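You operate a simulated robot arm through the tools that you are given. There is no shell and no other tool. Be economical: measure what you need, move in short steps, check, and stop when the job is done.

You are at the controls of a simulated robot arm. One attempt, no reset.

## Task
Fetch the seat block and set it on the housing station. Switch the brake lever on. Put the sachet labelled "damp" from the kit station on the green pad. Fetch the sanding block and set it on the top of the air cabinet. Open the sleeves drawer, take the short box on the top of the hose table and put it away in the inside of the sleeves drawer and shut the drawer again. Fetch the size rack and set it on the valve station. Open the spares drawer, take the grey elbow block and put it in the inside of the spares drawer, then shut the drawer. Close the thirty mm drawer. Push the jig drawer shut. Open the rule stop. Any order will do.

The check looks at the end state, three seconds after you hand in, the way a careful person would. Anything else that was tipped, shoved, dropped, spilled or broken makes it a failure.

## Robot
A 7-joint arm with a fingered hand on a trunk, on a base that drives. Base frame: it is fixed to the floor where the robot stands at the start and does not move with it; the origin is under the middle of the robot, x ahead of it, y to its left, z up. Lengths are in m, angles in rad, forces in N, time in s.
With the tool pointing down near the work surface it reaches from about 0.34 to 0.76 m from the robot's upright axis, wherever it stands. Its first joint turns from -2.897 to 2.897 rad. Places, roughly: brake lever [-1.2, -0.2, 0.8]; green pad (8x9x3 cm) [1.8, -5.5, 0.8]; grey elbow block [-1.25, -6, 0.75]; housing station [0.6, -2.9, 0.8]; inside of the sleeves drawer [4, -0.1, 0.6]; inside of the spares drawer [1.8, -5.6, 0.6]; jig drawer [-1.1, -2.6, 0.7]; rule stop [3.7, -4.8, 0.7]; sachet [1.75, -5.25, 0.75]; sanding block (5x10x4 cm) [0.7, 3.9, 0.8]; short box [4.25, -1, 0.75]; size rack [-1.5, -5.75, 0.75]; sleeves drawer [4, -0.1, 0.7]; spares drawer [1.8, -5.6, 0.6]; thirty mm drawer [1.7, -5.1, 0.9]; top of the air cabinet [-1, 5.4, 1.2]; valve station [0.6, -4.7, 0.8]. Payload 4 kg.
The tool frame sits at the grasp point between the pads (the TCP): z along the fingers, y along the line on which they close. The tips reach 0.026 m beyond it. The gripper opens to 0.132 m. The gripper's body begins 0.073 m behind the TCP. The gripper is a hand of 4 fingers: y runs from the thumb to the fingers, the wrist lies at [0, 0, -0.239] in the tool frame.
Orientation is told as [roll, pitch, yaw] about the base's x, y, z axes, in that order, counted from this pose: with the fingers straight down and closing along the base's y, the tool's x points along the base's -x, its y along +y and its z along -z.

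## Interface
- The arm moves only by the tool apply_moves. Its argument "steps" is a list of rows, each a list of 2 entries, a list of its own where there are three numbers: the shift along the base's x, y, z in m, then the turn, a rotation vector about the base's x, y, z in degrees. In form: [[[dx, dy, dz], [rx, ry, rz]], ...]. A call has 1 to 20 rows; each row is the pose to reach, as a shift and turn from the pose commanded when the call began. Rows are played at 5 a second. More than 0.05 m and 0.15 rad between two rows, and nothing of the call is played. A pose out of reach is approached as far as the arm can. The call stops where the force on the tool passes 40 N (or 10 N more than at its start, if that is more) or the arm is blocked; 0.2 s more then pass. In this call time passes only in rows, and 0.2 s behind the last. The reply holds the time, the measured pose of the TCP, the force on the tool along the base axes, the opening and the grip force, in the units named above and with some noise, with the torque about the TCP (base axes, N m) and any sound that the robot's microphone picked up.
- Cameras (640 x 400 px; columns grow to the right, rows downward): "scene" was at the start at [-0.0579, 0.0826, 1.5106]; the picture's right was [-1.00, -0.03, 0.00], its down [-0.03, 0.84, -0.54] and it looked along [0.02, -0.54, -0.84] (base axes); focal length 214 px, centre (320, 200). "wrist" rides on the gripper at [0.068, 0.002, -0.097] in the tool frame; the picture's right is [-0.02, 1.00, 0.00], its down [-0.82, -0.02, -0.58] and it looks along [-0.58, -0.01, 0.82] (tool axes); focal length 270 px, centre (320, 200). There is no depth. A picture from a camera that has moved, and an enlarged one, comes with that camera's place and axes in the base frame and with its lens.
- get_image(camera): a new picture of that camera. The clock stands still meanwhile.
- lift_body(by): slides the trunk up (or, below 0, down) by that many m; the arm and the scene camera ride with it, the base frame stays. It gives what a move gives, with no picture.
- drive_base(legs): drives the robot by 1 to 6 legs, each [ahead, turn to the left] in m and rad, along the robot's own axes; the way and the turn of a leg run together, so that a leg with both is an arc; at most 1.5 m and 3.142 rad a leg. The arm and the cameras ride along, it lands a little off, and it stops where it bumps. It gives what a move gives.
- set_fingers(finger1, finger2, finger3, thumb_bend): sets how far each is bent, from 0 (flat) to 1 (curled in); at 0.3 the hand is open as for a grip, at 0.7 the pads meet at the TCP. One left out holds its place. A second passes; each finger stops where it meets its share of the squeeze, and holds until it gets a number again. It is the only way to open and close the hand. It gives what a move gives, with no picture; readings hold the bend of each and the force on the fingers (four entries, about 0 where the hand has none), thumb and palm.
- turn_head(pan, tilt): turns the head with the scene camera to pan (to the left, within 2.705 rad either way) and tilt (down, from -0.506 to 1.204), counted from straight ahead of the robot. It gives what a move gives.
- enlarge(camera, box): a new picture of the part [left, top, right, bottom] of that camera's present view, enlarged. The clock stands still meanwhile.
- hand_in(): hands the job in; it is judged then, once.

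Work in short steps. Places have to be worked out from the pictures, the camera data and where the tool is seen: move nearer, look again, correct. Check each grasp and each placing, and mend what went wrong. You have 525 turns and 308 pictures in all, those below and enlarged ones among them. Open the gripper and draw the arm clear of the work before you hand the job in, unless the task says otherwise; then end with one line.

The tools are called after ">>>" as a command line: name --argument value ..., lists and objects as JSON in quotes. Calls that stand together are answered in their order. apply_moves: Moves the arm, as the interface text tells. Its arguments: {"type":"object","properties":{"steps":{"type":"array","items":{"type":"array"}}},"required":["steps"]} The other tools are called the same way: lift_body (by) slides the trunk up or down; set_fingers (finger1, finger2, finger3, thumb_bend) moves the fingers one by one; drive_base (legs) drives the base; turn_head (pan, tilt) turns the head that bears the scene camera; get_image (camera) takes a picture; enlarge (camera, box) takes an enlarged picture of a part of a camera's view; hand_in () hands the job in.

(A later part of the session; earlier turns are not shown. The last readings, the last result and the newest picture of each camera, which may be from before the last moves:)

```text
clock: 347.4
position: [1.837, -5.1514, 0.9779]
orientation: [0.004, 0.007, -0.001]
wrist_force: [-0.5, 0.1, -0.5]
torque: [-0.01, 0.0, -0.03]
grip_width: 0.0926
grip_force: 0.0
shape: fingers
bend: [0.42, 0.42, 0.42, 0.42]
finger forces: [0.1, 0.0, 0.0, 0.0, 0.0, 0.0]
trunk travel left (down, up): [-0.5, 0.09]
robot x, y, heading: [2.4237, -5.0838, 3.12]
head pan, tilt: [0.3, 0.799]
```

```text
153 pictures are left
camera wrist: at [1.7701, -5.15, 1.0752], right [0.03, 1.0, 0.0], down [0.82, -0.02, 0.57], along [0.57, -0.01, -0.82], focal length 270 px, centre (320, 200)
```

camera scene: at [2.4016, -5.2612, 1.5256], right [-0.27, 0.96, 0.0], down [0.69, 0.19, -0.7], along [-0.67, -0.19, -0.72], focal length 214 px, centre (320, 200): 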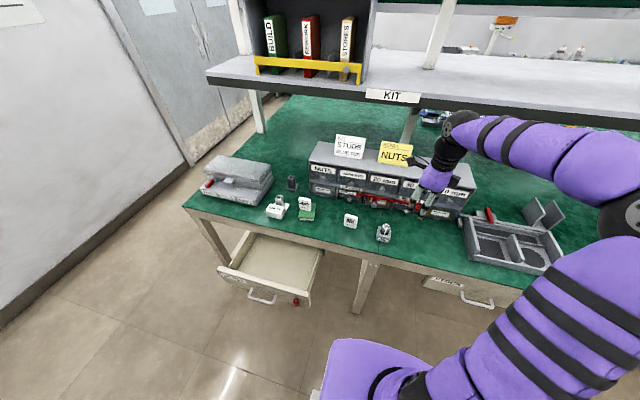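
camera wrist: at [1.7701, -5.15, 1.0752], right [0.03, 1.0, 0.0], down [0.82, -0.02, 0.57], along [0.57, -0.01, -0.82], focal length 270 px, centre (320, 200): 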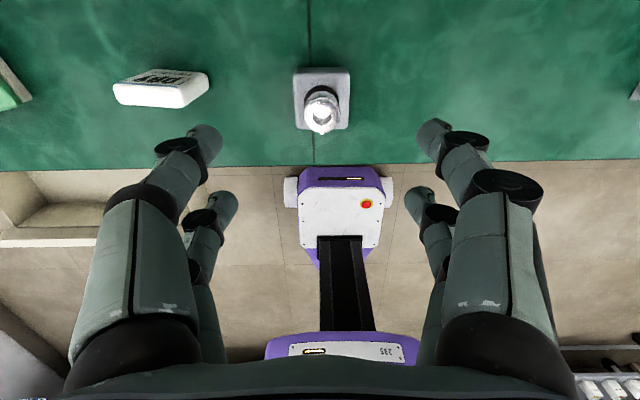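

>>> apply_moves --steps '[[[0.002, 0, -0.045], [0, 0, 0]], [[0.002, 0, -0.09], [0, 0, 0]], [[0.002, 0, -0.13], [0, 0, 0]], [[0.002, 0, -0.159], [0, 0, 0]]]'

>>> set_fingers --finger1 0.66 --finger2 0.66 --finger3 0.66 --thumb_bend 0.66

>>> apply_moves --steps '[[[0, 0, 0.03], [0, 0, 0]], [[0, 0, 0.07], [0, 0, 0]], [[0, 0, 0.12], [0, 0, 0]], [[0, 0, 0.16], [0, 0, 0]]]'

>>> get_image --camera "wrist"

```text
clock: 348.4
position: [1.8437, -5.152, 0.8184]
orientation: [0.002, 0.007, 0.001]
wrist_force: [0.1, 0.5, -0.7]
torque: [0.04, 0.01, 0.03]
grip_width: 0.0927
grip_force: 0.1
shape: fingers
bend: [0.42, 0.42, 0.42, 0.42]
finger forces: [0.0, 0.1, 0.0, 0.1, 0.0, 0.0]
trunk travel left (down, up): [-0.5, 0.09]
robot x, y, heading: [2.4262, -5.0846, 3.12]
head pan, tilt: [0.3, 0.799]
```

```text
clock: 349.4
position: [1.8442, -5.1503, 0.819]
orientation: [0.004, 0.006, 0.0]
wrist_force: [-0.3, 0.4, -0.2]
torque: [0.02, -0.03, 0.01]
grip_width: 0.0476
grip_force: 17.4
shape: fingers
bend: [0.55, 0.55, 0.56, 0.6]
finger forces: [8.8, 8.3, 7.0, 0.1, 10.1, 0.0]
trunk travel left (down, up): [-0.5, 0.09]
robot x, y, heading: [2.4237, -5.0829, 3.113]
head pan, tilt: [0.3, 0.799]
```

```text
clock: 350.4
position: [1.8407, -5.1514, 0.9789]
orientation: [0.004, 0.006, 0.002]
wrist_force: [0.4, -0.1, -2.0]
torque: [0.03, 0.0, -0.02]
grip_width: 0.0477
grip_force: 16.8
shape: fingers
bend: [0.55, 0.55, 0.56, 0.6]
finger forces: [8.9, 8.3, 7.0, 0.1, 10.3, 0.1]
trunk travel left (down, up): [-0.5, 0.09]
robot x, y, heading: [2.4263, -5.0847, 3.118]
head pan, tilt: [0.3, 0.799]
```

```text
152 pictures are left
camera wrist: at [1.7743, -5.1507, 1.077], right [0.03, 1.0, 0.0], down [0.82, -0.02, 0.57], along [0.57, -0.01, -0.82], focal length 270 px, centre (320, 200)
```

wrist: 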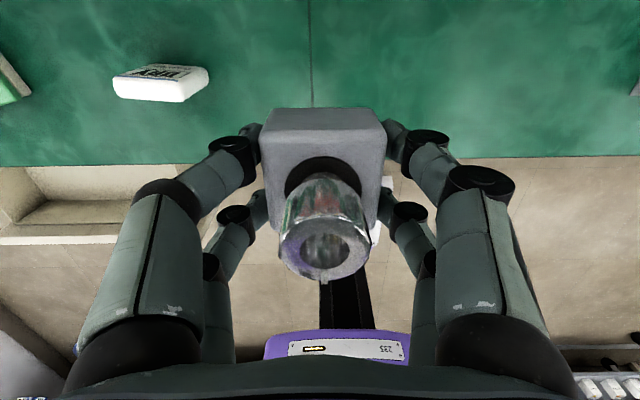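

Block in hand. I carry it over the open drawer, aiming for (2.05, −5.55).

>>> apply_moves --steps '[[[0.04, -0.01, 0.01], [0, 0, 0]], [[0.08, -0.03, 0.01], [0, 0, 0]], [[0.11, -0.06, 0.01], [0, 0, 0]], [[0.13, -0.1, 0.01], [0, 0, 0]], [[0.15, -0.14, 0.01], [0, 0, 0]], [[0.165, -0.18, 0.01], [0, 0, 0]], [[0.18, -0.22, 0.01], [0, 0, 0]], [[0.19, -0.26, 0], [0, 0, 0]], [[0.2, -0.3, -0.01], [0, 0, 0]], [[0.205, -0.34, -0.02], [0, 0, 0]], [[0.21, -0.38, -0.03], [0, 0, 0]], [[0.212, -0.4, -0.06], [0, 0, 0]]]'

>>> get_image --camera "wrist"

>>> get_image --camera "scene"

```text
clock: 352.9
position: [2.051, -5.5532, 0.9198]
orientation: [0.002, 0.008, -0.002]
wrist_force: [-0.1, -0.3, -2.4]
torque: [-0.01, -0.04, 0.02]
grip_width: 0.0474
grip_force: 16.9
shape: fingers
bend: [0.55, 0.55, 0.56, 0.6]
finger forces: [8.7, 8.1, 7.0, 0.0, 10.0, 0.1]
trunk travel left (down, up): [-0.5, 0.09]
robot x, y, heading: [2.4235, -5.0849, 3.113]
head pan, tilt: [0.3, 0.799]
```

```text
151 pictures are left
camera wrist: at [1.9837, -5.5516, 1.017], right [0.03, 1.0, 0.0], down [0.82, -0.02, 0.57], along [0.57, -0.01, -0.82], focal length 270 px, centre (320, 200)
```

wrist: 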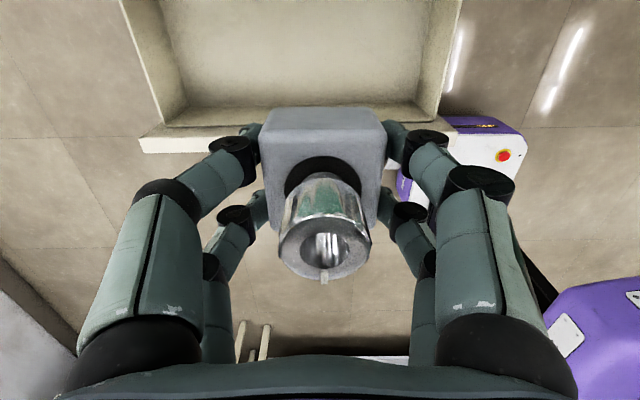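

```text
150 pictures are left
camera scene: at [2.4016, -5.2617, 1.5255], right [-0.27, 0.96, 0.0], down [0.69, 0.19, -0.7], along [-0.67, -0.19, -0.72], focal length 214 px, centre (320, 200)
```

scene: 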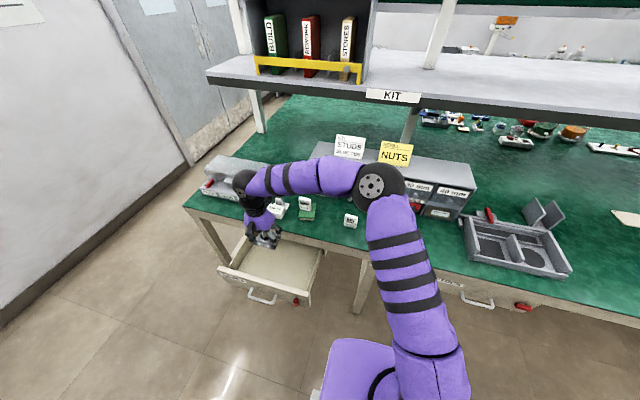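

Front panel inner face is at x≈2.095. I shift 8 mm inward and lower into the drawer.

>>> apply_moves --steps '[[[-0.004, 0, -0.045], [0, 0, 0]], [[-0.008, 0, -0.09], [0, 0, 0]], [[-0.008, 0, -0.135], [0, 0, 0]], [[-0.008, 0, -0.18], [0, 0, 0]], [[-0.008, 0, -0.225], [0, 0, 0]], [[-0.008, 0, -0.255], [0, 0, 0]]]'

>>> get_image --camera "wrist"

>>> enlarge --camera "scene" --box '[200, 190, 340, 310]'

```text
clock: 354.4
position: [2.0443, -5.5499, 0.6618]
orientation: [0.003, 0.007, -0.001]
wrist_force: [0.1, 1.1, -1.5]
torque: [0.01, 0.0, -0.03]
grip_width: 0.0476
grip_force: 16.9
shape: fingers
bend: [0.55, 0.55, 0.57, 0.6]
finger forces: [8.8, 8.1, 6.9, 0.0, 9.9, 0.1]
trunk travel left (down, up): [-0.5, 0.09]
robot x, y, heading: [2.421, -5.0844, 3.114]
head pan, tilt: [0.3, 0.799]
```

```text
149 pictures are left
camera wrist: at [1.9776, -5.5484, 0.7596], right [0.03, 1.0, 0.0], down [0.82, -0.02, 0.57], along [0.57, -0.01, -0.82], focal length 270 px, centre (320, 200)
```

wrist: 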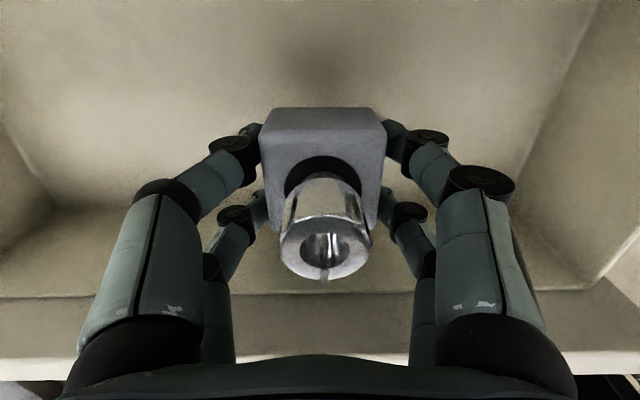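

```text
3.33 times, centred on (270, 250) of scene
camera zoom: at [2.4015, -5.2616, 1.5255], right [-0.27, 0.96, 0.0], down [0.69, 0.19, -0.7], along [-0.67, -0.19, -0.72], focal length 715 px, centre (487, 33)
```

zoom: 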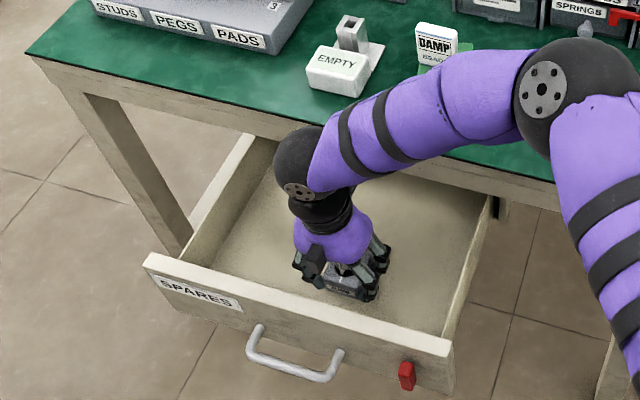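

>>> apply_moves --steps '[[[0, 0, -0.01], [0, 0, 0]], [[0, 0, -0.02], [0, 0, 0]]]'

>>> apply_moves --steps '[[[0, 0, -0.005], [0, 0, 0]], [[0, 0, -0.009], [0, 0, 0]]]'

```text
clock: 354.9
position: [2.0455, -5.5503, 0.6418]
orientation: [0.005, 0.005, 0.001]
wrist_force: [0.3, -0.7, -1.0]
torque: [0.01, -0.04, 0.01]
grip_width: 0.0475
grip_force: 16.6
shape: fingers
bend: [0.55, 0.55, 0.57, 0.6]
finger forces: [8.7, 8.1, 6.8, 0.0, 10.0, 0.0]
trunk travel left (down, up): [-0.5, 0.09]
robot x, y, heading: [2.4235, -5.0845, 3.118]
head pan, tilt: [0.3, 0.799]
```

```text
clock: 355.6
position: [2.0441, -5.5504, 0.6335]
orientation: [0.003, 0.007, 0.001]
wrist_force: [-0.8, -0.3, -2.3]
torque: [0.0, 0.0, -0.01]
grip_width: 0.0472
grip_force: 16.3
shape: fingers
bend: [0.55, 0.55, 0.57, 0.6]
finger forces: [8.7, 8.1, 6.9, 0.0, 9.9, 0.1]
trunk travel left (down, up): [-0.5, 0.09]
robot x, y, heading: [2.4257, -5.087, 3.116]
head pan, tilt: [0.3, 0.799]
```

>>> apply_moves --steps '[[[0, 0, -0.004], [0, 0, 0]], [[0, 0, -0.008], [0, 0, 0]]]'

>>> apply_moves --steps '[[[0, 0, -0.003], [0, 0, 0]], [[0, 0, -0.006], [0, 0, 0]]]'

```text
clock: 356.1
position: [2.0447, -5.551, 0.6266]
orientation: [0.004, 0.008, 0.0]
wrist_force: [-0.5, 0.4, -1.6]
torque: [0.01, -0.02, -0.02]
grip_width: 0.0475
grip_force: 16.7
shape: fingers
bend: [0.55, 0.55, 0.57, 0.6]
finger forces: [8.8, 7.9, 7.0, 0.1, 9.9, 0.1]
trunk travel left (down, up): [-0.5, 0.09]
robot x, y, heading: [2.4258, -5.0852, 3.116]
head pan, tilt: [0.3, 0.799]
```

```text
clock: 356.8
position: [2.0454, -5.55, 0.622]
orientation: [-0.002, 0.011, -0.001]
wrist_force: [-0.1, 2.1, 20.9]
torque: [0.17, 0.07, 0.02]
grip_width: 0.0474
grip_force: 18.8
shape: fingers
bend: [0.55, 0.56, 0.58, 0.61]
finger forces: [10.1, 9.9, 7.4, 0.0, 10.4, 0.0]
trunk travel left (down, up): [-0.5, 0.09]
robot x, y, heading: [2.4215, -5.0822, 3.115]
head pan, tilt: [0.3, 0.799]
```

On the drawer floor. Ease, release, lift.

>>> apply_moves --steps '[[[0, 0, 0.004], [0, 0, 0]]]'

>>> set_fingers --finger1 0.44 --finger2 0.44 --finger3 0.44 --thumb_bend 0.44

>>> apply_moves --steps '[[[0, 0, 0.03], [0, 0, 0]], [[0, 0, 0.07], [0, 0, 0]], [[0, 0, 0.115], [0, 0, 0]], [[0, 0, 0.16], [0, 0, 0]], [[0, 0, 0.205], [0, 0, 0]], [[0.01, 0, 0.25], [0, 0, 0]], [[0.02, 0.02, 0.29], [0, 0, 0]], [[0.02, 0.04, 0.33], [0, 0, 0]], [[0.02, 0.06, 0.37], [0, 0, 0]]]'

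>>> get_image --camera "wrist"

```text
clock: 357.1
position: [2.0454, -5.5508, 0.6224]
orientation: [0.001, 0.008, 0.0]
wrist_force: [-2.2, -1.9, 7.2]
torque: [-0.02, 0.09, 0.03]
grip_width: 0.0476
grip_force: 18.0
shape: fingers
bend: [0.55, 0.56, 0.58, 0.61]
finger forces: [8.7, 8.5, 8.0, 0.1, 11.5, 0.1]
trunk travel left (down, up): [-0.5, 0.09]
robot x, y, heading: [2.4223, -5.0857, 3.115]
head pan, tilt: [0.3, 0.799]
```

```text
clock: 358.1
position: [2.045, -5.5516, 0.6238]
orientation: [0.003, 0.007, -0.001]
wrist_force: [-0.3, 0.3, 1.1]
torque: [-0.01, 0.04, -0.01]
grip_width: 0.0855
grip_force: 0.0
shape: fingers
bend: [0.44, 0.44, 0.44, 0.44]
finger forces: [0.0, 0.1, 0.1, 0.0, 0.0, 0.0]
trunk travel left (down, up): [-0.5, 0.09]
robot x, y, heading: [2.4212, -5.0844, 3.116]
head pan, tilt: [0.3, 0.799]
```

```text
clock: 360.1
position: [2.0663, -5.4908, 0.9917]
orientation: [0.002, 0.006, 0.002]
wrist_force: [0.3, -0.9, -0.7]
torque: [-0.01, -0.01, 0.04]
grip_width: 0.0859
grip_force: 0.0
shape: fingers
bend: [0.44, 0.44, 0.44, 0.44]
finger forces: [0.0, 0.0, 0.0, 0.0, 0.0, 0.0]
trunk travel left (down, up): [-0.5, 0.09]
robot x, y, heading: [2.4207, -5.0853, 3.118]
head pan, tilt: [0.3, 0.799]
```

```text
147 pictures are left
camera wrist: at [1.9996, -5.4889, 1.0891], right [0.03, 1.0, 0.0], down [0.82, -0.02, 0.57], along [0.57, -0.01, -0.82], focal length 270 px, centre (320, 200)
```

wrist: 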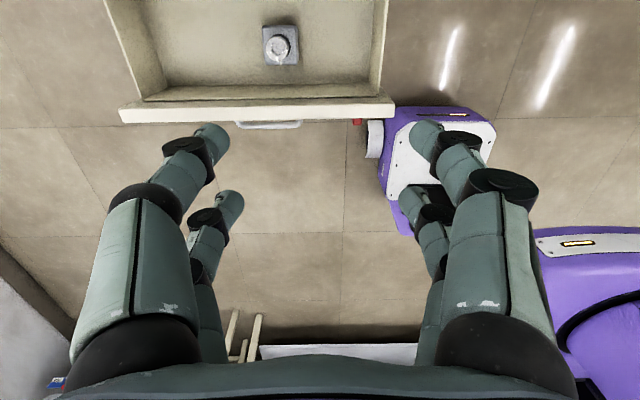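

The elbow block stands upright in the drawer. I raise the hand and back off to shut the drawer.

>>> apply_moves --steps '[[[0.02, 0.03, 0.03], [0, 0, 0]], [[0.04, 0.06, 0.06], [0, 0, 0]], [[0.05, 0.09, 0.09], [0, 0, 0]]]'

>>> drive_base --legs '[[0, -0.5], [-0.4, 0], [0, 0.5]]'

>>> set_fingers --finger1 0.68 --finger2 0.68 --finger3 0.68 --thumb_bend 0.68

```text
clock: 360.9
position: [2.1171, -5.3996, 1.0837]
orientation: [0.004, 0.008, 0.0]
wrist_force: [-0.4, -0.4, 0.3]
torque: [-0.01, 0.0, -0.01]
grip_width: 0.0863
grip_force: 0.0
shape: fingers
bend: [0.44, 0.44, 0.44, 0.44]
finger forces: [0.1, 0.0, 0.0, 0.0, 0.0, 0.1]
trunk travel left (down, up): [-0.5, 0.09]
robot x, y, heading: [2.4265, -5.0833, 3.121]
head pan, tilt: [0.3, 0.799]
```

```text
clock: 366.3
position: [2.464, -5.6027, 1.0836]
orientation: [0.003, 0.006, -0.004]
wrist_force: [-1.1, -0.9, -0.4]
torque: [0.03, 0.0, 0.01]
grip_width: 0.0861
grip_force: 0.1
shape: fingers
bend: [0.44, 0.44, 0.44, 0.44]
finger forces: [0.1, 0.0, 0.0, 0.0, 0.0, 0.0]
trunk travel left (down, up): [-0.5, 0.09]
robot x, y, heading: [2.7718, -5.287, 3.112]
head pan, tilt: [0.3, 0.799]
```

```text
clock: 367.3
position: [2.464, -5.6011, 1.0827]
orientation: [0.004, 0.007, -0.006]
wrist_force: [0.6, -0.4, 0.3]
torque: [0.02, -0.01, 0.0]
grip_width: 0.0076
grip_force: 0.1
shape: fingers
bend: [0.68, 0.68, 0.68, 0.68]
finger forces: [0.1, 0.0, 0.0, 0.0, 0.0, 0.0]
trunk travel left (down, up): [-0.5, 0.09]
robot x, y, heading: [2.7722, -5.2886, 3.118]
head pan, tilt: [0.3, 0.799]
```

>>> apply_moves --steps '[[[-0.01, 0.002, -0.03], [0, 6.7, 0]], [[-0.02, 0.004, -0.06], [0, 13.4, 0]], [[-0.03, 0.006, -0.095], [0, 20, 0]], [[-0.04, 0.008, -0.13], [0, 26.7, 0]], [[-0.055, 0.01, -0.165], [0, 33.4, 0]], [[-0.07, 0.012, -0.2], [0, 40, 0]], [[-0.085, 0.014, -0.235], [0, 46.7, 0]], [[-0.1, 0.016, -0.27], [0, 53.4, 0]], [[-0.115, 0.018, -0.305], [0, 60, 0]], [[-0.13, 0.02, -0.34], [0, 66.7, 0]], [[-0.15, 0.023, -0.375], [0, 73.4, 0]], [[-0.164, 0.026, -0.415], [0, 80, 0]]]'

>>> get_image --camera "wrist"

```text
clock: 369.9
position: [2.2993, -5.5731, 0.6665]
orientation: [-0.029, 1.406, -0.031]
wrist_force: [-0.4, 0.4, 0.4]
torque: [-0.01, -0.01, 0.0]
grip_width: 0.0072
grip_force: 0.1
shape: fingers
bend: [0.68, 0.68, 0.68, 0.68]
finger forces: [0.0, 0.0, 0.0, 0.0, 0.0, 0.0]
trunk travel left (down, up): [-0.5, 0.09]
robot x, y, heading: [2.7714, -5.287, 3.114]
head pan, tilt: [0.3, 0.799]
```

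```text
146 pictures are left
camera wrist: at [2.385, -5.5723, 0.7508], right [0.01, 1.0, -0.03], down [0.7, -0.03, -0.71], along [-0.71, -0.02, -0.7], focal length 270 px, centre (320, 200)
```

wrist: 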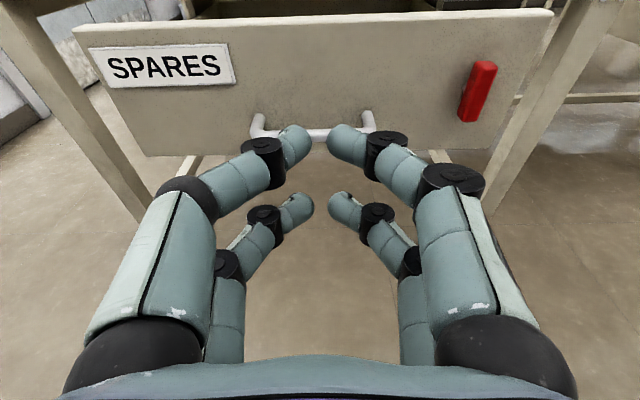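

Lined up on the drawer front above the handle. Push it shut.

>>> apply_moves --steps '[[[-0.04, 0, 0], [0, 0, 0]], [[-0.08, 0, 0], [0, 0, 0]], [[-0.12, 0, 0], [0, 0, 0]], [[-0.15, 0, 0], [0, 0, 0]], [[-0.18, 0, 0], [0, 0, 0]], [[-0.21, 0, 0], [0, 0, 0]], [[-0.24, 0, 0], [0, 0, 0]], [[-0.27, 0, 0], [0, 0, 0]], [[-0.295, 0, 0], [0, 0, 0]], [[-0.315, 0, 0], [0, 0, 0]], [[-0.33, 0, 0], [0, 0, 0]], [[-0.345, 0, 0], [0, 0, 0]], [[-0.355, 0, 0], [0, 0, 0]], [[-0.365, 0, 0], [0, 0, 0]], [[-0.375, 0, 0], [0, 0, 0]]]'

>>> get_image --camera "wrist"

>>> get_image --camera "scene"

```text
clock: 373.1
position: [1.9369, -5.5721, 0.6692]
orientation: [-0.022, 1.404, -0.027]
wrist_force: [2.2, 0.4, -0.1]
torque: [0.04, 0.03, 0.01]
grip_width: 0.0063
grip_force: 0.8
shape: fingers
bend: [0.68, 0.68, 0.68, 0.68]
finger forces: [0.6, 0.0, 0.0, 0.0, 1.6, 0.0]
out of reach, approached as far as the arm can: row 14, 15
trunk travel left (down, up): [-0.5, 0.09]
robot x, y, heading: [2.7718, -5.287, 3.114]
head pan, tilt: [0.3, 0.799]
```

```text
145 pictures are left
camera wrist: at [2.0219, -5.5712, 0.7537], right [0.01, 1.0, -0.03], down [0.71, -0.03, -0.71], along [-0.71, -0.01, -0.71], focal length 270 px, centre (320, 200)
```

wrist: 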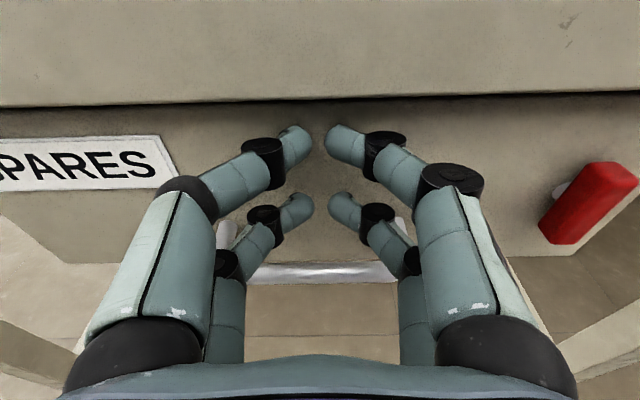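

```text
144 pictures are left
camera scene: at [2.7495, -5.4642, 1.5255], right [-0.27, 0.96, 0.0], down [0.69, 0.19, -0.7], along [-0.67, -0.19, -0.72], focal length 214 px, centre (320, 200)
```

scene: 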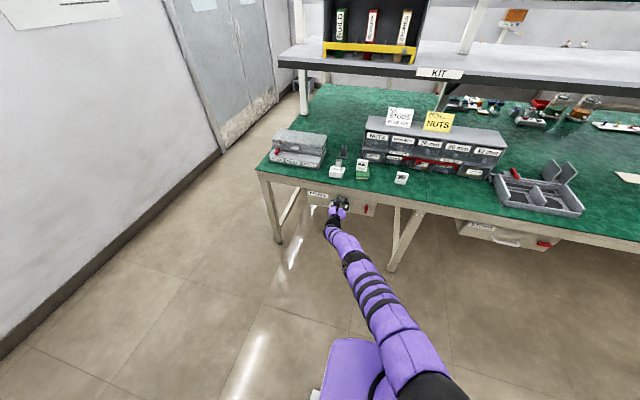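

Nearly shut, but the arm is at its limit; I nudge the base forward a couple of centimetres.

>>> drive_base --legs '[[0.03, 0]]'

```text
clock: 374.0
position: [1.9267, -5.5806, 0.6644]
orientation: [0.0, 1.395, 0.006]
wrist_force: [16.3, 1.5, 3.0]
torque: [-0.11, 0.38, -0.14]
grip_width: 0.0002
grip_force: 9.8
shape: fingers
bend: [0.71, 0.68, 0.68, 0.72]
finger forces: [10.5, 0.1, 0.1, 0.0, 9.9, 0.1]
trunk travel left (down, up): [-0.5, 0.09]
robot x, y, heading: [2.7591, -5.2847, 3.115]
head pan, tilt: [0.3, 0.799]
stopped in leg 1: the force on the tool passed its limit (the readings are from after the stop); the commanded pose is now the measured one
```

Force limit reached – it should be fully shut. I retreat and verify.

>>> apply_moves --steps '[[[0.04, 0, 0], [0, 0, 0]], [[0.08, 0, 0], [0, 0, 0]], [[0.12, 0, 0], [0, -2, 0]], [[0.16, 0, 0.02], [0, -8, 0]], [[0.18, 0.01, 0.06], [0, -16, 0]], [[0.2, 0.02, 0.1], [0, -24, 0]], [[0.21, 0.03, 0.14], [0, -32, 0]], [[0.22, 0.04, 0.18], [0, -40, 0]], [[0.23, 0.06, 0.22], [0, -48, 0]], [[0.24, 0.08, 0.26], [0, -56, 0]], [[0.25, 0.1, 0.3], [0, -64, 0]], [[0.25, 0.12, 0.34], [0, -72, 0]], [[0.25, 0.14, 0.38], [0, -79.5, 0]]]'

>>> enlarge --camera "scene" --box '[260, 150, 400, 240]'

```text
clock: 376.8
position: [2.1754, -5.4403, 1.045]
orientation: [-0.009, 0.004, 0.002]
wrist_force: [0.0, 0.7, 0.7]
torque: [-0.01, 0.0, -0.02]
grip_width: 0.0065
grip_force: 0.1
shape: fingers
bend: [0.68, 0.68, 0.68, 0.68]
finger forces: [0.0, 0.0, 0.1, 0.1, 0.1, 0.0]
trunk travel left (down, up): [-0.5, 0.09]
robot x, y, heading: [2.7542, -5.2876, 3.115]
head pan, tilt: [0.3, 0.799]
```

```text
4.44 times, centred on (330, 195) of scene
camera zoom: at [2.7317, -5.4636, 1.5255], right [-0.27, 0.96, 0.0], down [0.69, 0.19, -0.7], along [-0.67, -0.19, -0.72], focal length 953 px, centre (276, 222)
```

zoom: 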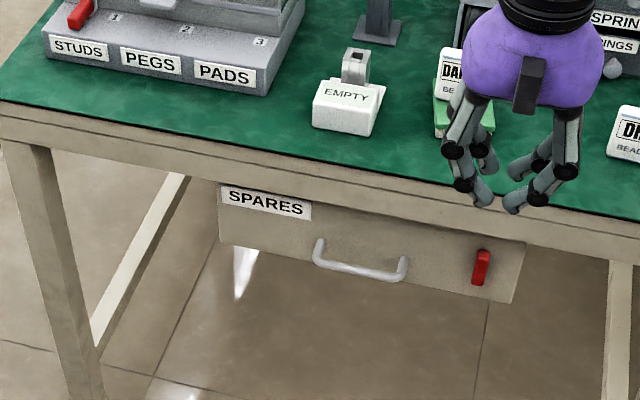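

SPARES is shut. Next the rule stop on the opposite bench. I tuck the arm and turn around.

>>> apply_moves --steps '[[[0.04, 0.02, 0.02], [0, 0, 0]], [[0.08, 0.04, 0.04], [0, 0, 0]], [[0.12, 0.06, 0.05], [0, 0, 0]], [[0.15, 0.09, 0.05], [0, 0, 0]]]'

>>> drive_base --legs '[[0, -1.55], [0.35, 0], [0, -1.55]]'

>>> turn_head --pan 0.0 --tilt 0.6

>>> get_image --camera "scene"

```text
clock: 377.8
position: [2.3262, -5.348, 1.092]
orientation: [-0.006, 0.007, 0.0]
wrist_force: [0.8, -0.1, 0.1]
torque: [0.0, 0.02, 0.04]
grip_width: 0.0064
grip_force: 0.0
shape: fingers
bend: [0.68, 0.68, 0.68, 0.68]
finger forces: [0.0, 0.0, 0.1, 0.0, 0.0, 0.0]
trunk travel left (down, up): [-0.5, 0.09]
robot x, y, heading: [2.7561, -5.2893, 3.115]
head pan, tilt: [0.3, 0.799]
```

```text
clock: 387.6
position: [3.1873, -4.8603, 1.0919]
orientation: [-0.008, 0.007, -3.116]
wrist_force: [-0.4, -0.7, 0.1]
torque: [-0.02, -0.01, -0.02]
grip_width: 0.0068
grip_force: 0.1
shape: fingers
bend: [0.68, 0.68, 0.68, 0.68]
finger forces: [0.1, 0.0, 0.0, 0.0, 0.1, 0.1]
trunk travel left (down, up): [-0.5, 0.09]
robot x, y, heading: [2.761, -4.9317, -0.008]
head pan, tilt: [0.3, 0.799]
```

```text
clock: 388.4
position: [3.1886, -4.8593, 1.0924]
orientation: [-0.007, 0.007, -3.116]
wrist_force: [0.0, -0.5, -0.4]
torque: [-0.01, 0.02, -0.01]
grip_width: 0.0063
grip_force: 0.1
shape: fingers
bend: [0.68, 0.68, 0.68, 0.68]
finger forces: [0.1, 0.1, 0.0, 0.0, 0.1, 0.1]
trunk travel left (down, up): [-0.5, 0.09]
robot x, y, heading: [2.7628, -4.9327, -0.006]
head pan, tilt: [0.0, 0.6]
```

```text
142 pictures are left
camera scene: at [2.7895, -4.7796, 1.5424], right [0.0, -1.0, 0.0], down [-0.57, 0.0, -0.82], along [0.82, 0.0, -0.57], focal length 214 px, centre (320, 200)
```

scene: 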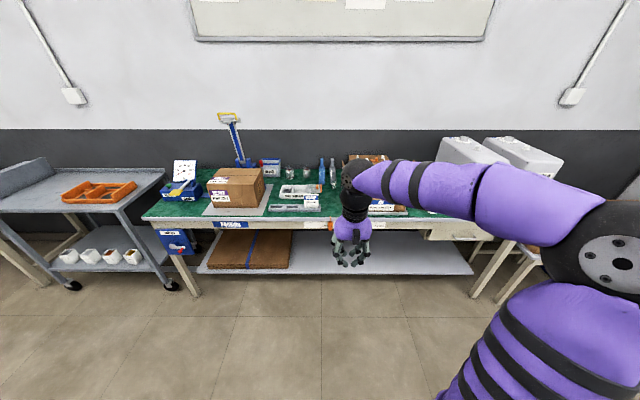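

>>> enlarge --camera "scene" --box '[290, 205, 410, 245]'

>>> enlarge --camera "scene" --box '[150, 140, 350, 265]'

```text
5.33 times, centred on (350, 225) of scene
camera zoom: at [2.7895, -4.7796, 1.5424], right [0.0, -1.0, 0.0], down [-0.57, 0.0, -0.82], along [0.82, 0.0, -0.57], focal length 1144 px, centre (160, 67)
```

zoom: 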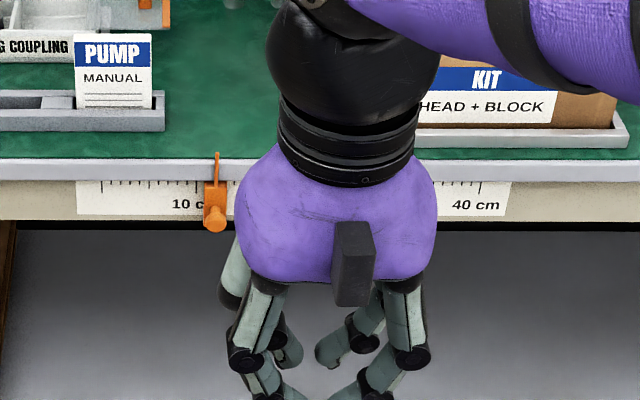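

```text
3.20 times, centred on (250, 202) of scene
camera zoom: at [2.7895, -4.7796, 1.5424], right [0.0, -1.0, 0.0], down [-0.57, 0.0, -0.82], along [0.82, 0.0, -0.57], focal length 686 px, centre (544, 192)
```

zoom: 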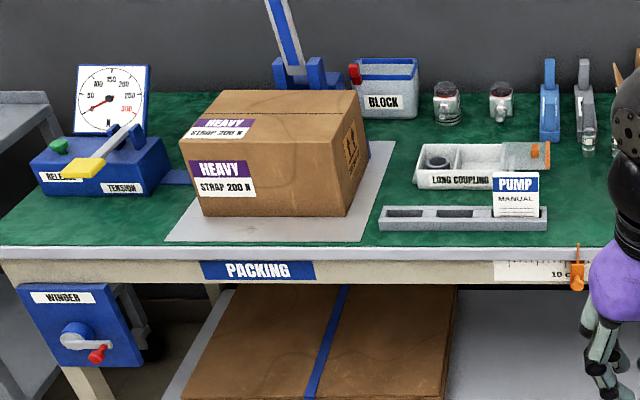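

>>> apply_moves --steps '[[[0, -0.045, 0], [0, 0, 0]], [[0, -0.09, 0], [0, 0, 0]], [[-0.01, -0.135, 0], [0, 0, 0]], [[-0.02, -0.18, 0], [0, 0, 0]], [[-0.03, -0.22, 0], [0, 0, 0]]]'

>>> enlarge --camera "scene" --box '[290, 205, 410, 245]'

>>> enlarge --camera "scene" --box '[318, 215, 342, 230]'

```text
clock: 389.6
position: [3.1545, -5.0821, 1.0925]
orientation: [-0.007, 0.009, -3.116]
wrist_force: [0.5, 0.4, 0.2]
torque: [-0.02, -0.03, 0.04]
grip_width: 0.0068
grip_force: 0.1
shape: fingers
bend: [0.68, 0.68, 0.68, 0.68]
finger forces: [0.1, 0.1, 0.1, 0.0, 0.0, 0.1]
trunk travel left (down, up): [-0.5, 0.09]
robot x, y, heading: [2.7554, -4.9323, -0.006]
head pan, tilt: [0.0, 0.6]
```

```text
5.33 times, centred on (350, 225) of scene
camera zoom: at [2.7894, -4.7798, 1.5425], right [0.0, -1.0, 0.0], down [-0.56, 0.0, -0.83], along [0.83, 0.0, -0.56], focal length 1144 px, centre (160, 67)
```

zoom: 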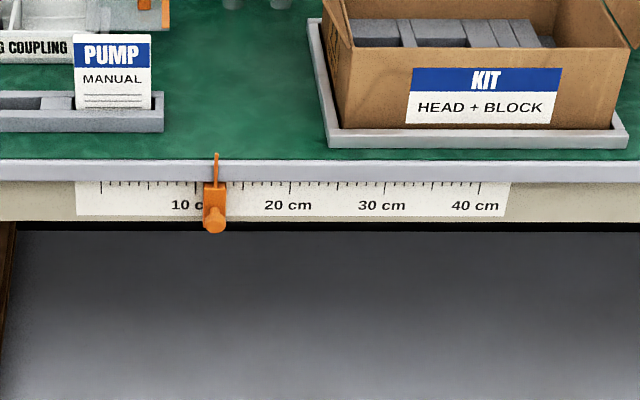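

```text
16.00 times, centred on (330, 222) of scene
camera zoom: at [2.7894, -4.7798, 1.5425], right [0.0, -1.0, 0.0], down [-0.56, 0.0, -0.83], along [0.83, 0.0, -0.56], focal length 3432 px, centre (160, -160)
```

zoom: 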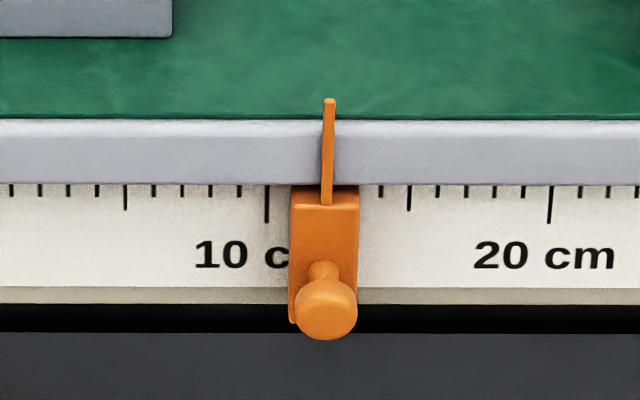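

The rule stop is an orange slider at ~12 cm on the edge rule (knob ≈(3.69, −4.838, 0.727)). "Open" should mean sliding it along toward the high end. I approach with fingers horizontal, straddling the knob.

>>> drive_base --legs '[[0.12, 0]]'

>>> set_fingers --finger1 0.55 --finger2 0.55 --finger3 0.55 --thumb_bend 0.55

>>> apply_moves --steps '[[[0.01, 0.02, -0.03], [0, -6.7, 0]], [[0.02, 0.04, -0.06], [0, -13.4, 0]], [[0.04, 0.06, -0.09], [0, -20, 0]], [[0.06, 0.08, -0.12], [0, -26.7, 0]], [[0.08, 0.1, -0.15], [0, -33.4, 0]], [[0.1, 0.12, -0.18], [0, -40, 0]], [[0.12, 0.14, -0.21], [0, -46.7, 0]], [[0.15, 0.16, -0.24], [0, -53.4, 0]], [[0.18, 0.18, -0.27], [0, -60, 0]], [[0.21, 0.2, -0.295], [0, -66.7, 0]], [[0.24, 0.22, -0.32], [0, -73.4, 0]], [[0.265, 0.242, -0.345], [0, -80, 0]]]'

>>> get_image --camera "wrist"

>>> get_image --camera "scene"

```text
clock: 390.9
position: [3.2756, -5.0834, 1.0913]
orientation: [-0.007, 0.008, -3.12]
wrist_force: [-0.1, 0.6, 0.1]
torque: [0.0, 0.0, 0.0]
grip_width: 0.0071
grip_force: 0.1
shape: fingers
bend: [0.68, 0.68, 0.68, 0.68]
finger forces: [0.0, 0.0, 0.0, 0.0, 0.1, 0.1]
trunk travel left (down, up): [-0.5, 0.09]
robot x, y, heading: [2.8805, -4.9341, -0.006]
head pan, tilt: [0.0, 0.6]
```

```text
clock: 391.9
position: [3.2754, -5.0835, 1.0928]
orientation: [-0.008, 0.007, -3.12]
wrist_force: [0.2, 0.3, 0.0]
torque: [0.0, -0.02, -0.02]
grip_width: 0.0484
grip_force: 0.0
shape: fingers
bend: [0.55, 0.55, 0.55, 0.55]
finger forces: [0.0, 0.1, 0.0, 0.0, 0.0, 0.1]
trunk travel left (down, up): [-0.5, 0.09]
robot x, y, heading: [2.8788, -4.9336, 0.001]
head pan, tilt: [0.0, 0.6]
```

```text
clock: 394.5
position: [3.5368, -4.8406, 0.7462]
orientation: [0.13, 1.403, -3.003]
wrist_force: [0.7, -0.6, 0.0]
torque: [-0.02, -0.01, 0.02]
grip_width: 0.0487
grip_force: 0.1
shape: fingers
bend: [0.55, 0.55, 0.55, 0.55]
finger forces: [0.0, 0.0, 0.1, 0.0, 0.1, 0.1]
trunk travel left (down, up): [-0.5, 0.09]
robot x, y, heading: [2.8792, -4.9286, -0.005]
head pan, tilt: [0.0, 0.6]
```

```text
137 pictures are left
camera wrist: at [3.4538, -4.8415, 0.8303], right [0.01, -1.0, 0.0], down [-0.7, 0.0, -0.71], along [0.71, 0.01, -0.7], focal length 270 px, centre (320, 200)
```

wrist: 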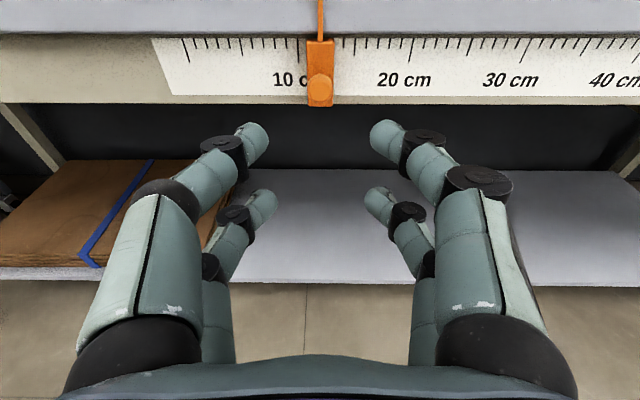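

```text
136 pictures are left
camera scene: at [2.9105, -4.7804, 1.5425], right [-0.01, -1.0, 0.0], down [-0.57, 0.0, -0.82], along [0.82, 0.0, -0.57], focal length 214 px, centre (320, 200)
```

scene: 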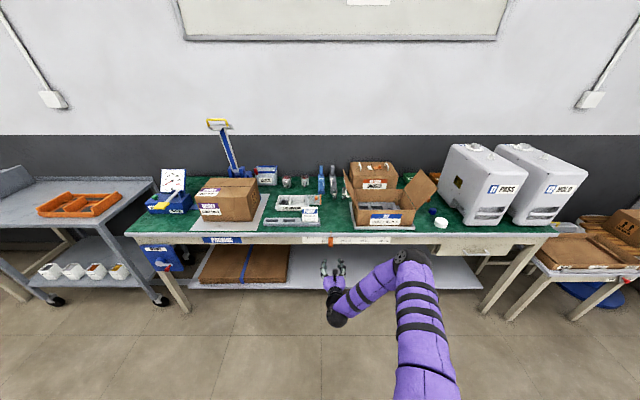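

I advance so the lower finger pair straddles the knob.

>>> apply_moves --steps '[[[0.04, 0, 0.005], [0, 0, 0]], [[0.08, 0, 0.011], [0, 0, 0]], [[0.11, 0, 0.011], [0, 0, 0]], [[0.137, 0, 0.011], [0, 0, 0]]]'

>>> get_image --camera "wrist"

```text
clock: 395.5
position: [3.6688, -4.8377, 0.7542]
orientation: [0.128, 1.398, -2.998]
wrist_force: [-19.5, -1.1, 5.9]
torque: [-0.19, -0.52, -0.73]
grip_width: 0.05
grip_force: 9.6
shape: fingers
bend: [0.6, 0.55, 0.55, 0.55]
finger forces: [18.9, 0.0, 0.0, 0.0, 0.1, 0.0]
trunk travel left (down, up): [-0.5, 0.09]
robot x, y, heading: [2.8815, -4.9339, -0.002]
head pan, tilt: [0.0, 0.6]
stopped in row 4: the force on the tool passed its limit (the readings are from after the stop); the commanded pose is now the measured one
```

```text
135 pictures are left
camera wrist: at [3.5861, -4.8389, 0.8391], right [0.01, -1.0, 0.0], down [-0.71, -0.01, -0.71], along [0.71, 0.01, -0.71], focal length 270 px, centre (320, 200)
```

wrist: 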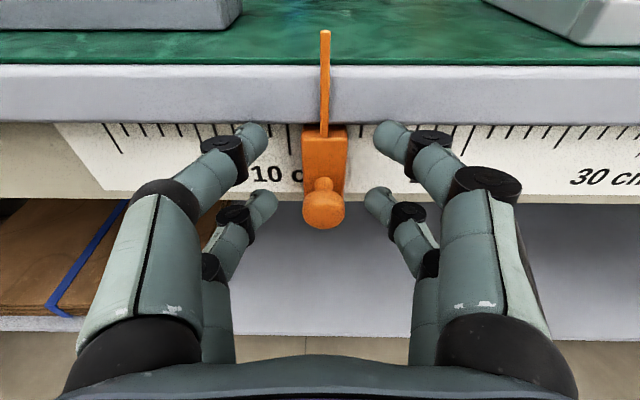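

The upper fingertips touched the edge slab; I back off 8 mm and push the knob toward the high end.

>>> apply_moves --steps '[[[-0.008, 0, 0], [0, 0, 0]], [[-0.008, -0.02, 0], [0, 0, 0]], [[-0.008, -0.04, 0], [0, 0, 0]], [[-0.008, -0.06, 0], [0, 0, 0]]]'

>>> get_image --camera "wrist"

```text
clock: 396.5
position: [3.6639, -4.8981, 0.7544]
orientation: [0.124, 1.394, -3.007]
wrist_force: [-0.7, 0.8, -1.7]
torque: [-0.02, 0.02, 0.01]
grip_width: 0.0493
grip_force: 0.7
shape: fingers
bend: [0.55, 0.55, 0.53, 0.55]
finger forces: [0.0, 0.1, 1.3, 0.0, 0.0, 0.0]
trunk travel left (down, up): [-0.5, 0.09]
robot x, y, heading: [2.8826, -4.9355, -0.006]
head pan, tilt: [0.0, 0.6]
```

```text
134 pictures are left
camera wrist: at [3.5817, -4.8995, 0.8379], right [0.01, -1.0, 0.0], down [-0.71, 0.0, -0.7], along [0.7, 0.01, -0.71], focal length 270 px, centre (320, 200)
```

wrist: 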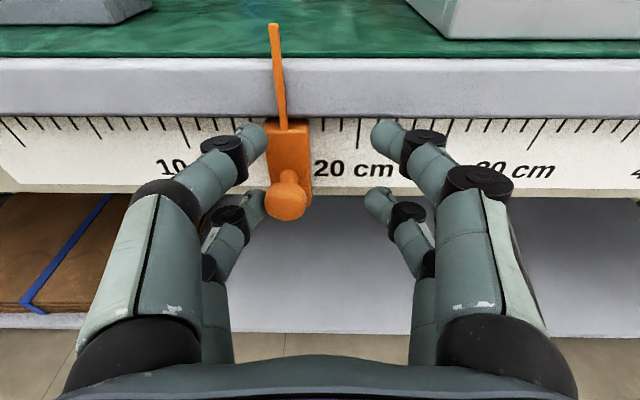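

It slides freely. Continue to the end of travel.

>>> apply_moves --steps '[[[0, -0.03, 0], [0, 0, 0]], [[0, -0.06, 0], [0, 0, 0]], [[0, -0.09, 0], [0, 0, 0]], [[0, -0.12, 0], [0, 0, 0]], [[0, -0.15, 0], [0, 0, 0]], [[0, -0.18, 0], [0, 0, 0]], [[0, -0.2, 0], [0, 0, 0]], [[0, -0.22, 0], [0, 0, 0]], [[0, -0.24, 0], [0, 0, 0]], [[0, -0.26, 0], [0, 0, 0]], [[0, -0.28, 0], [0, 0, 0]]]'

>>> get_image --camera "wrist"

```text
clock: 398.9
position: [3.6638, -5.1722, 0.7537]
orientation: [0.113, 1.393, -3.009]
wrist_force: [-1.6, 24.5, -0.7]
torque: [0.26, -0.27, 0.17]
grip_width: 0.0544
grip_force: 15.2
shape: fingers
bend: [0.55, 0.55, 0.35, 0.54]
finger forces: [0.0, 0.1, 21.3, 0.0, 8.8, 0.0]
trunk travel left (down, up): [-0.5, 0.09]
robot x, y, heading: [2.8845, -4.9314, -0.003]
head pan, tilt: [0.0, 0.6]
```

```text
133 pictures are left
camera wrist: at [3.582, -5.1743, 0.8378], right [0.02, -1.0, -0.01], down [-0.71, -0.01, -0.7], along [0.7, 0.02, -0.71], focal length 270 px, centre (320, 200)
```

wrist: 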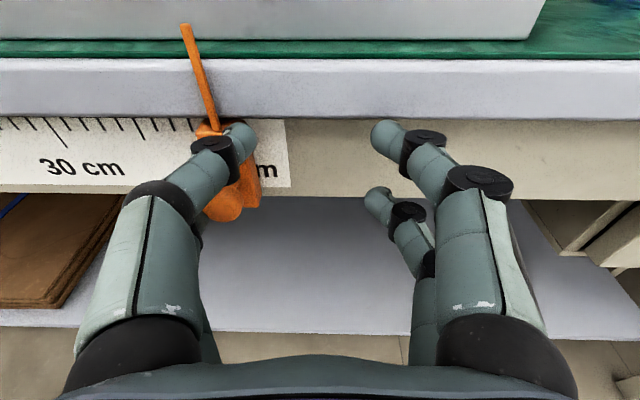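

It reached the end stop at 40 cm. I back off sideways, then retreat.

>>> apply_moves --steps '[[[0, 0.025, 0], [0, 0, 0]], [[-0.03, 0.025, 0], [0, 0, 0]], [[-0.07, 0.025, 0], [0, 0, 0]], [[-0.11, 0.02, 0.02], [0, 6, 0]], [[-0.15, 0.02, 0.05], [0, 12, 0]], [[-0.18, 0.02, 0.08], [0, 18, 0]], [[-0.2, 0.02, 0.11], [0, 26, 0]], [[-0.22, 0.02, 0.14], [0, 34, 0]], [[-0.24, 0.03, 0.17], [0, 42, 0]], [[-0.26, 0.04, 0.2], [0, 50, 0]], [[-0.28, 0.05, 0.23], [0, 58, 0]], [[-0.3, 0.06, 0.26], [0, 66, 0]], [[-0.33, 0.08, 0.29], [0, 74, 0]], [[-0.36, 0.1, 0.32], [0, 79.5, 0]]]'

>>> enlarge --camera "scene" --box '[290, 205, 450, 265]'

```text
clock: 401.9
position: [3.303, -5.0797, 1.0741]
orientation: [-0.01, 0.012, -3.118]
wrist_force: [0.2, -0.9, -0.9]
torque: [0.0, 0.0, 0.0]
grip_width: 0.0494
grip_force: 0.1
shape: fingers
bend: [0.55, 0.55, 0.55, 0.55]
finger forces: [0.1, 0.0, 0.1, 0.0, 0.0, 0.0]
trunk travel left (down, up): [-0.5, 0.09]
robot x, y, heading: [2.8781, -4.9311, -0.005]
head pan, tilt: [0.0, 0.6]
```

```text
4.00 times, centred on (370, 235) of scene
camera zoom: at [2.9101, -4.78, 1.5424], right [-0.01, -1.0, 0.0], down [-0.56, 0.0, -0.83], along [0.83, 0.0, -0.56], focal length 858 px, centre (120, 60)
```

zoom: 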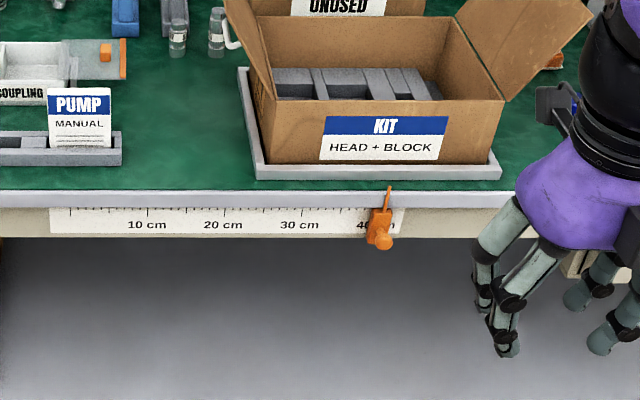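

Rule stop is open. Now I head north along this aisle to the sleeves drawer, looking around as I go.

>>> drive_base --legs '[[-0.1, 0], [0, 1.57], [1.4, 0]]'

>>> turn_head --pan -0.8 --tilt 0.5

>>> get_image --camera "scene"

>>> turn_head --pan 0.8 --tilt 0.5

>>> get_image --camera "scene"

```text
clock: 413.6
position: [2.8717, -3.0889, 1.0738]
orientation: [-0.01, 0.011, -1.503]
wrist_force: [-0.7, -0.5, 0.3]
torque: [-0.03, 0.0, 0.02]
grip_width: 0.0493
grip_force: 0.1
shape: fingers
bend: [0.55, 0.55, 0.55, 0.55]
finger forces: [0.0, 0.0, 0.1, 0.0, 0.0, 0.0]
trunk travel left (down, up): [-0.5, 0.09]
robot x, y, heading: [2.7449, -3.5176, 1.607]
head pan, tilt: [0.0, 0.6]
```

```text
clock: 414.7
position: [2.871, -3.0898, 1.0736]
orientation: [-0.011, 0.009, -1.502]
wrist_force: [0.1, 0.3, 0.2]
torque: [0.0, 0.01, 0.02]
grip_width: 0.0492
grip_force: 0.0
shape: fingers
bend: [0.55, 0.55, 0.55, 0.55]
finger forces: [0.0, 0.1, 0.0, 0.0, 0.0, 0.0]
trunk travel left (down, up): [-0.5, 0.09]
robot x, y, heading: [2.7452, -3.5182, 1.61]
head pan, tilt: [-0.799, 0.499]
```

```text
131 pictures are left
camera scene: at [2.654, -3.5177, 1.5515], right [0.73, -0.69, 0.0], down [-0.33, -0.35, -0.88], along [0.6, 0.64, -0.48], focal length 214 px, centre (320, 200)
```

scene: 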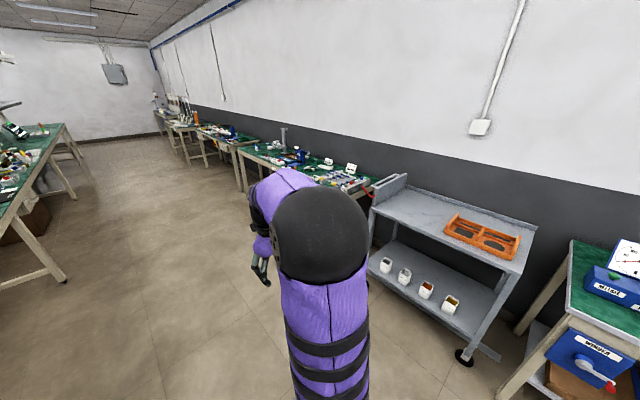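

```text
clock: 416.4
position: [2.8694, -3.0895, 1.0732]
orientation: [-0.012, 0.01, -1.503]
wrist_force: [-0.4, 0.7, 0.1]
torque: [0.04, -0.05, -0.01]
grip_width: 0.0493
grip_force: 0.0
shape: fingers
bend: [0.55, 0.55, 0.55, 0.55]
finger forces: [0.0, 0.1, 0.0, 0.0, 0.0, 0.0]
trunk travel left (down, up): [-0.5, 0.09]
robot x, y, heading: [2.7396, -3.515, 1.606]
head pan, tilt: [0.799, 0.499]
```

```text
130 pictures are left
camera scene: at [2.5238, -3.5228, 1.5515], right [0.67, 0.74, 0.0], down [0.36, -0.32, -0.88], along [-0.65, 0.59, -0.48], focal length 214 px, centre (320, 200)
```

scene: 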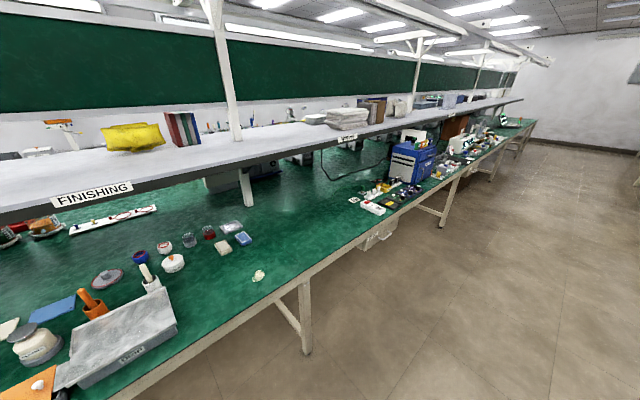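

>>> enlarge --camera "scene" --box '[320, 110, 540, 240]'

>>> enlarge --camera "scene" --box '[130, 210, 290, 310]'

>>> turn_head --pan -0.6 --tilt 0.4

>>> enlarge --camera "scene" --box '[180, 90, 440, 250]'

```text
2.91 times, centred on (430, 175) of scene
camera zoom: at [2.5238, -3.5228, 1.5515], right [0.67, 0.74, 0.0], down [0.36, -0.32, -0.88], along [-0.65, 0.59, -0.48], focal length 624 px, centre (0, 273)
```

zoom: 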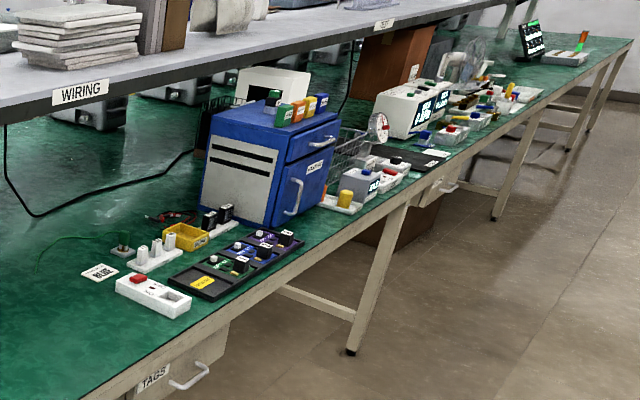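

```text
4.00 times, centred on (210, 260) of scene
camera zoom: at [2.5238, -3.5228, 1.5515], right [0.67, 0.74, 0.0], down [0.36, -0.32, -0.88], along [-0.65, 0.59, -0.48], focal length 858 px, centre (760, -40)
```

zoom: 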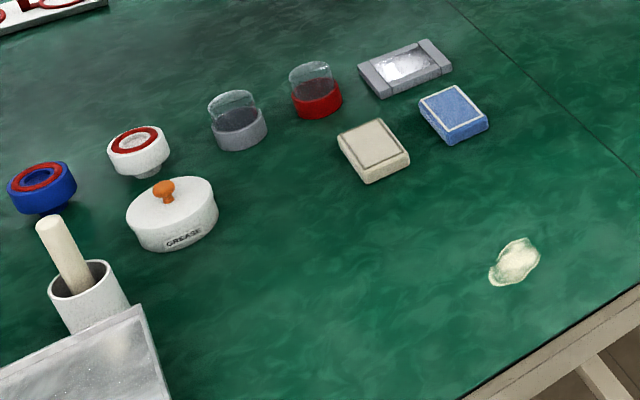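

```text
clock: 417.9
position: [2.8709, -3.0899, 1.0749]
orientation: [-0.011, 0.011, -1.502]
wrist_force: [0.1, -0.9, 0.2]
torque: [0.01, 0.0, 0.0]
grip_width: 0.049
grip_force: 0.0
shape: fingers
bend: [0.55, 0.55, 0.55, 0.55]
finger forces: [0.1, 0.1, 0.0, 0.0, 0.0, 0.0]
trunk travel left (down, up): [-0.5, 0.09]
robot x, y, heading: [2.7399, -3.5148, 1.606]
head pan, tilt: [-0.6, 0.4]
```

```text
2.46 times, centred on (310, 170) of scene
camera zoom: at [2.6406, -3.5052, 1.5607], right [0.85, -0.53, 0.0], down [-0.21, -0.33, -0.92], along [0.49, 0.78, -0.39], focal length 528 px, centre (345, 274)
```

zoom: 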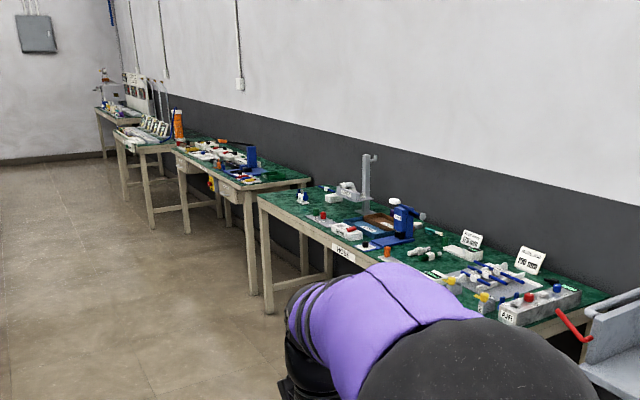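

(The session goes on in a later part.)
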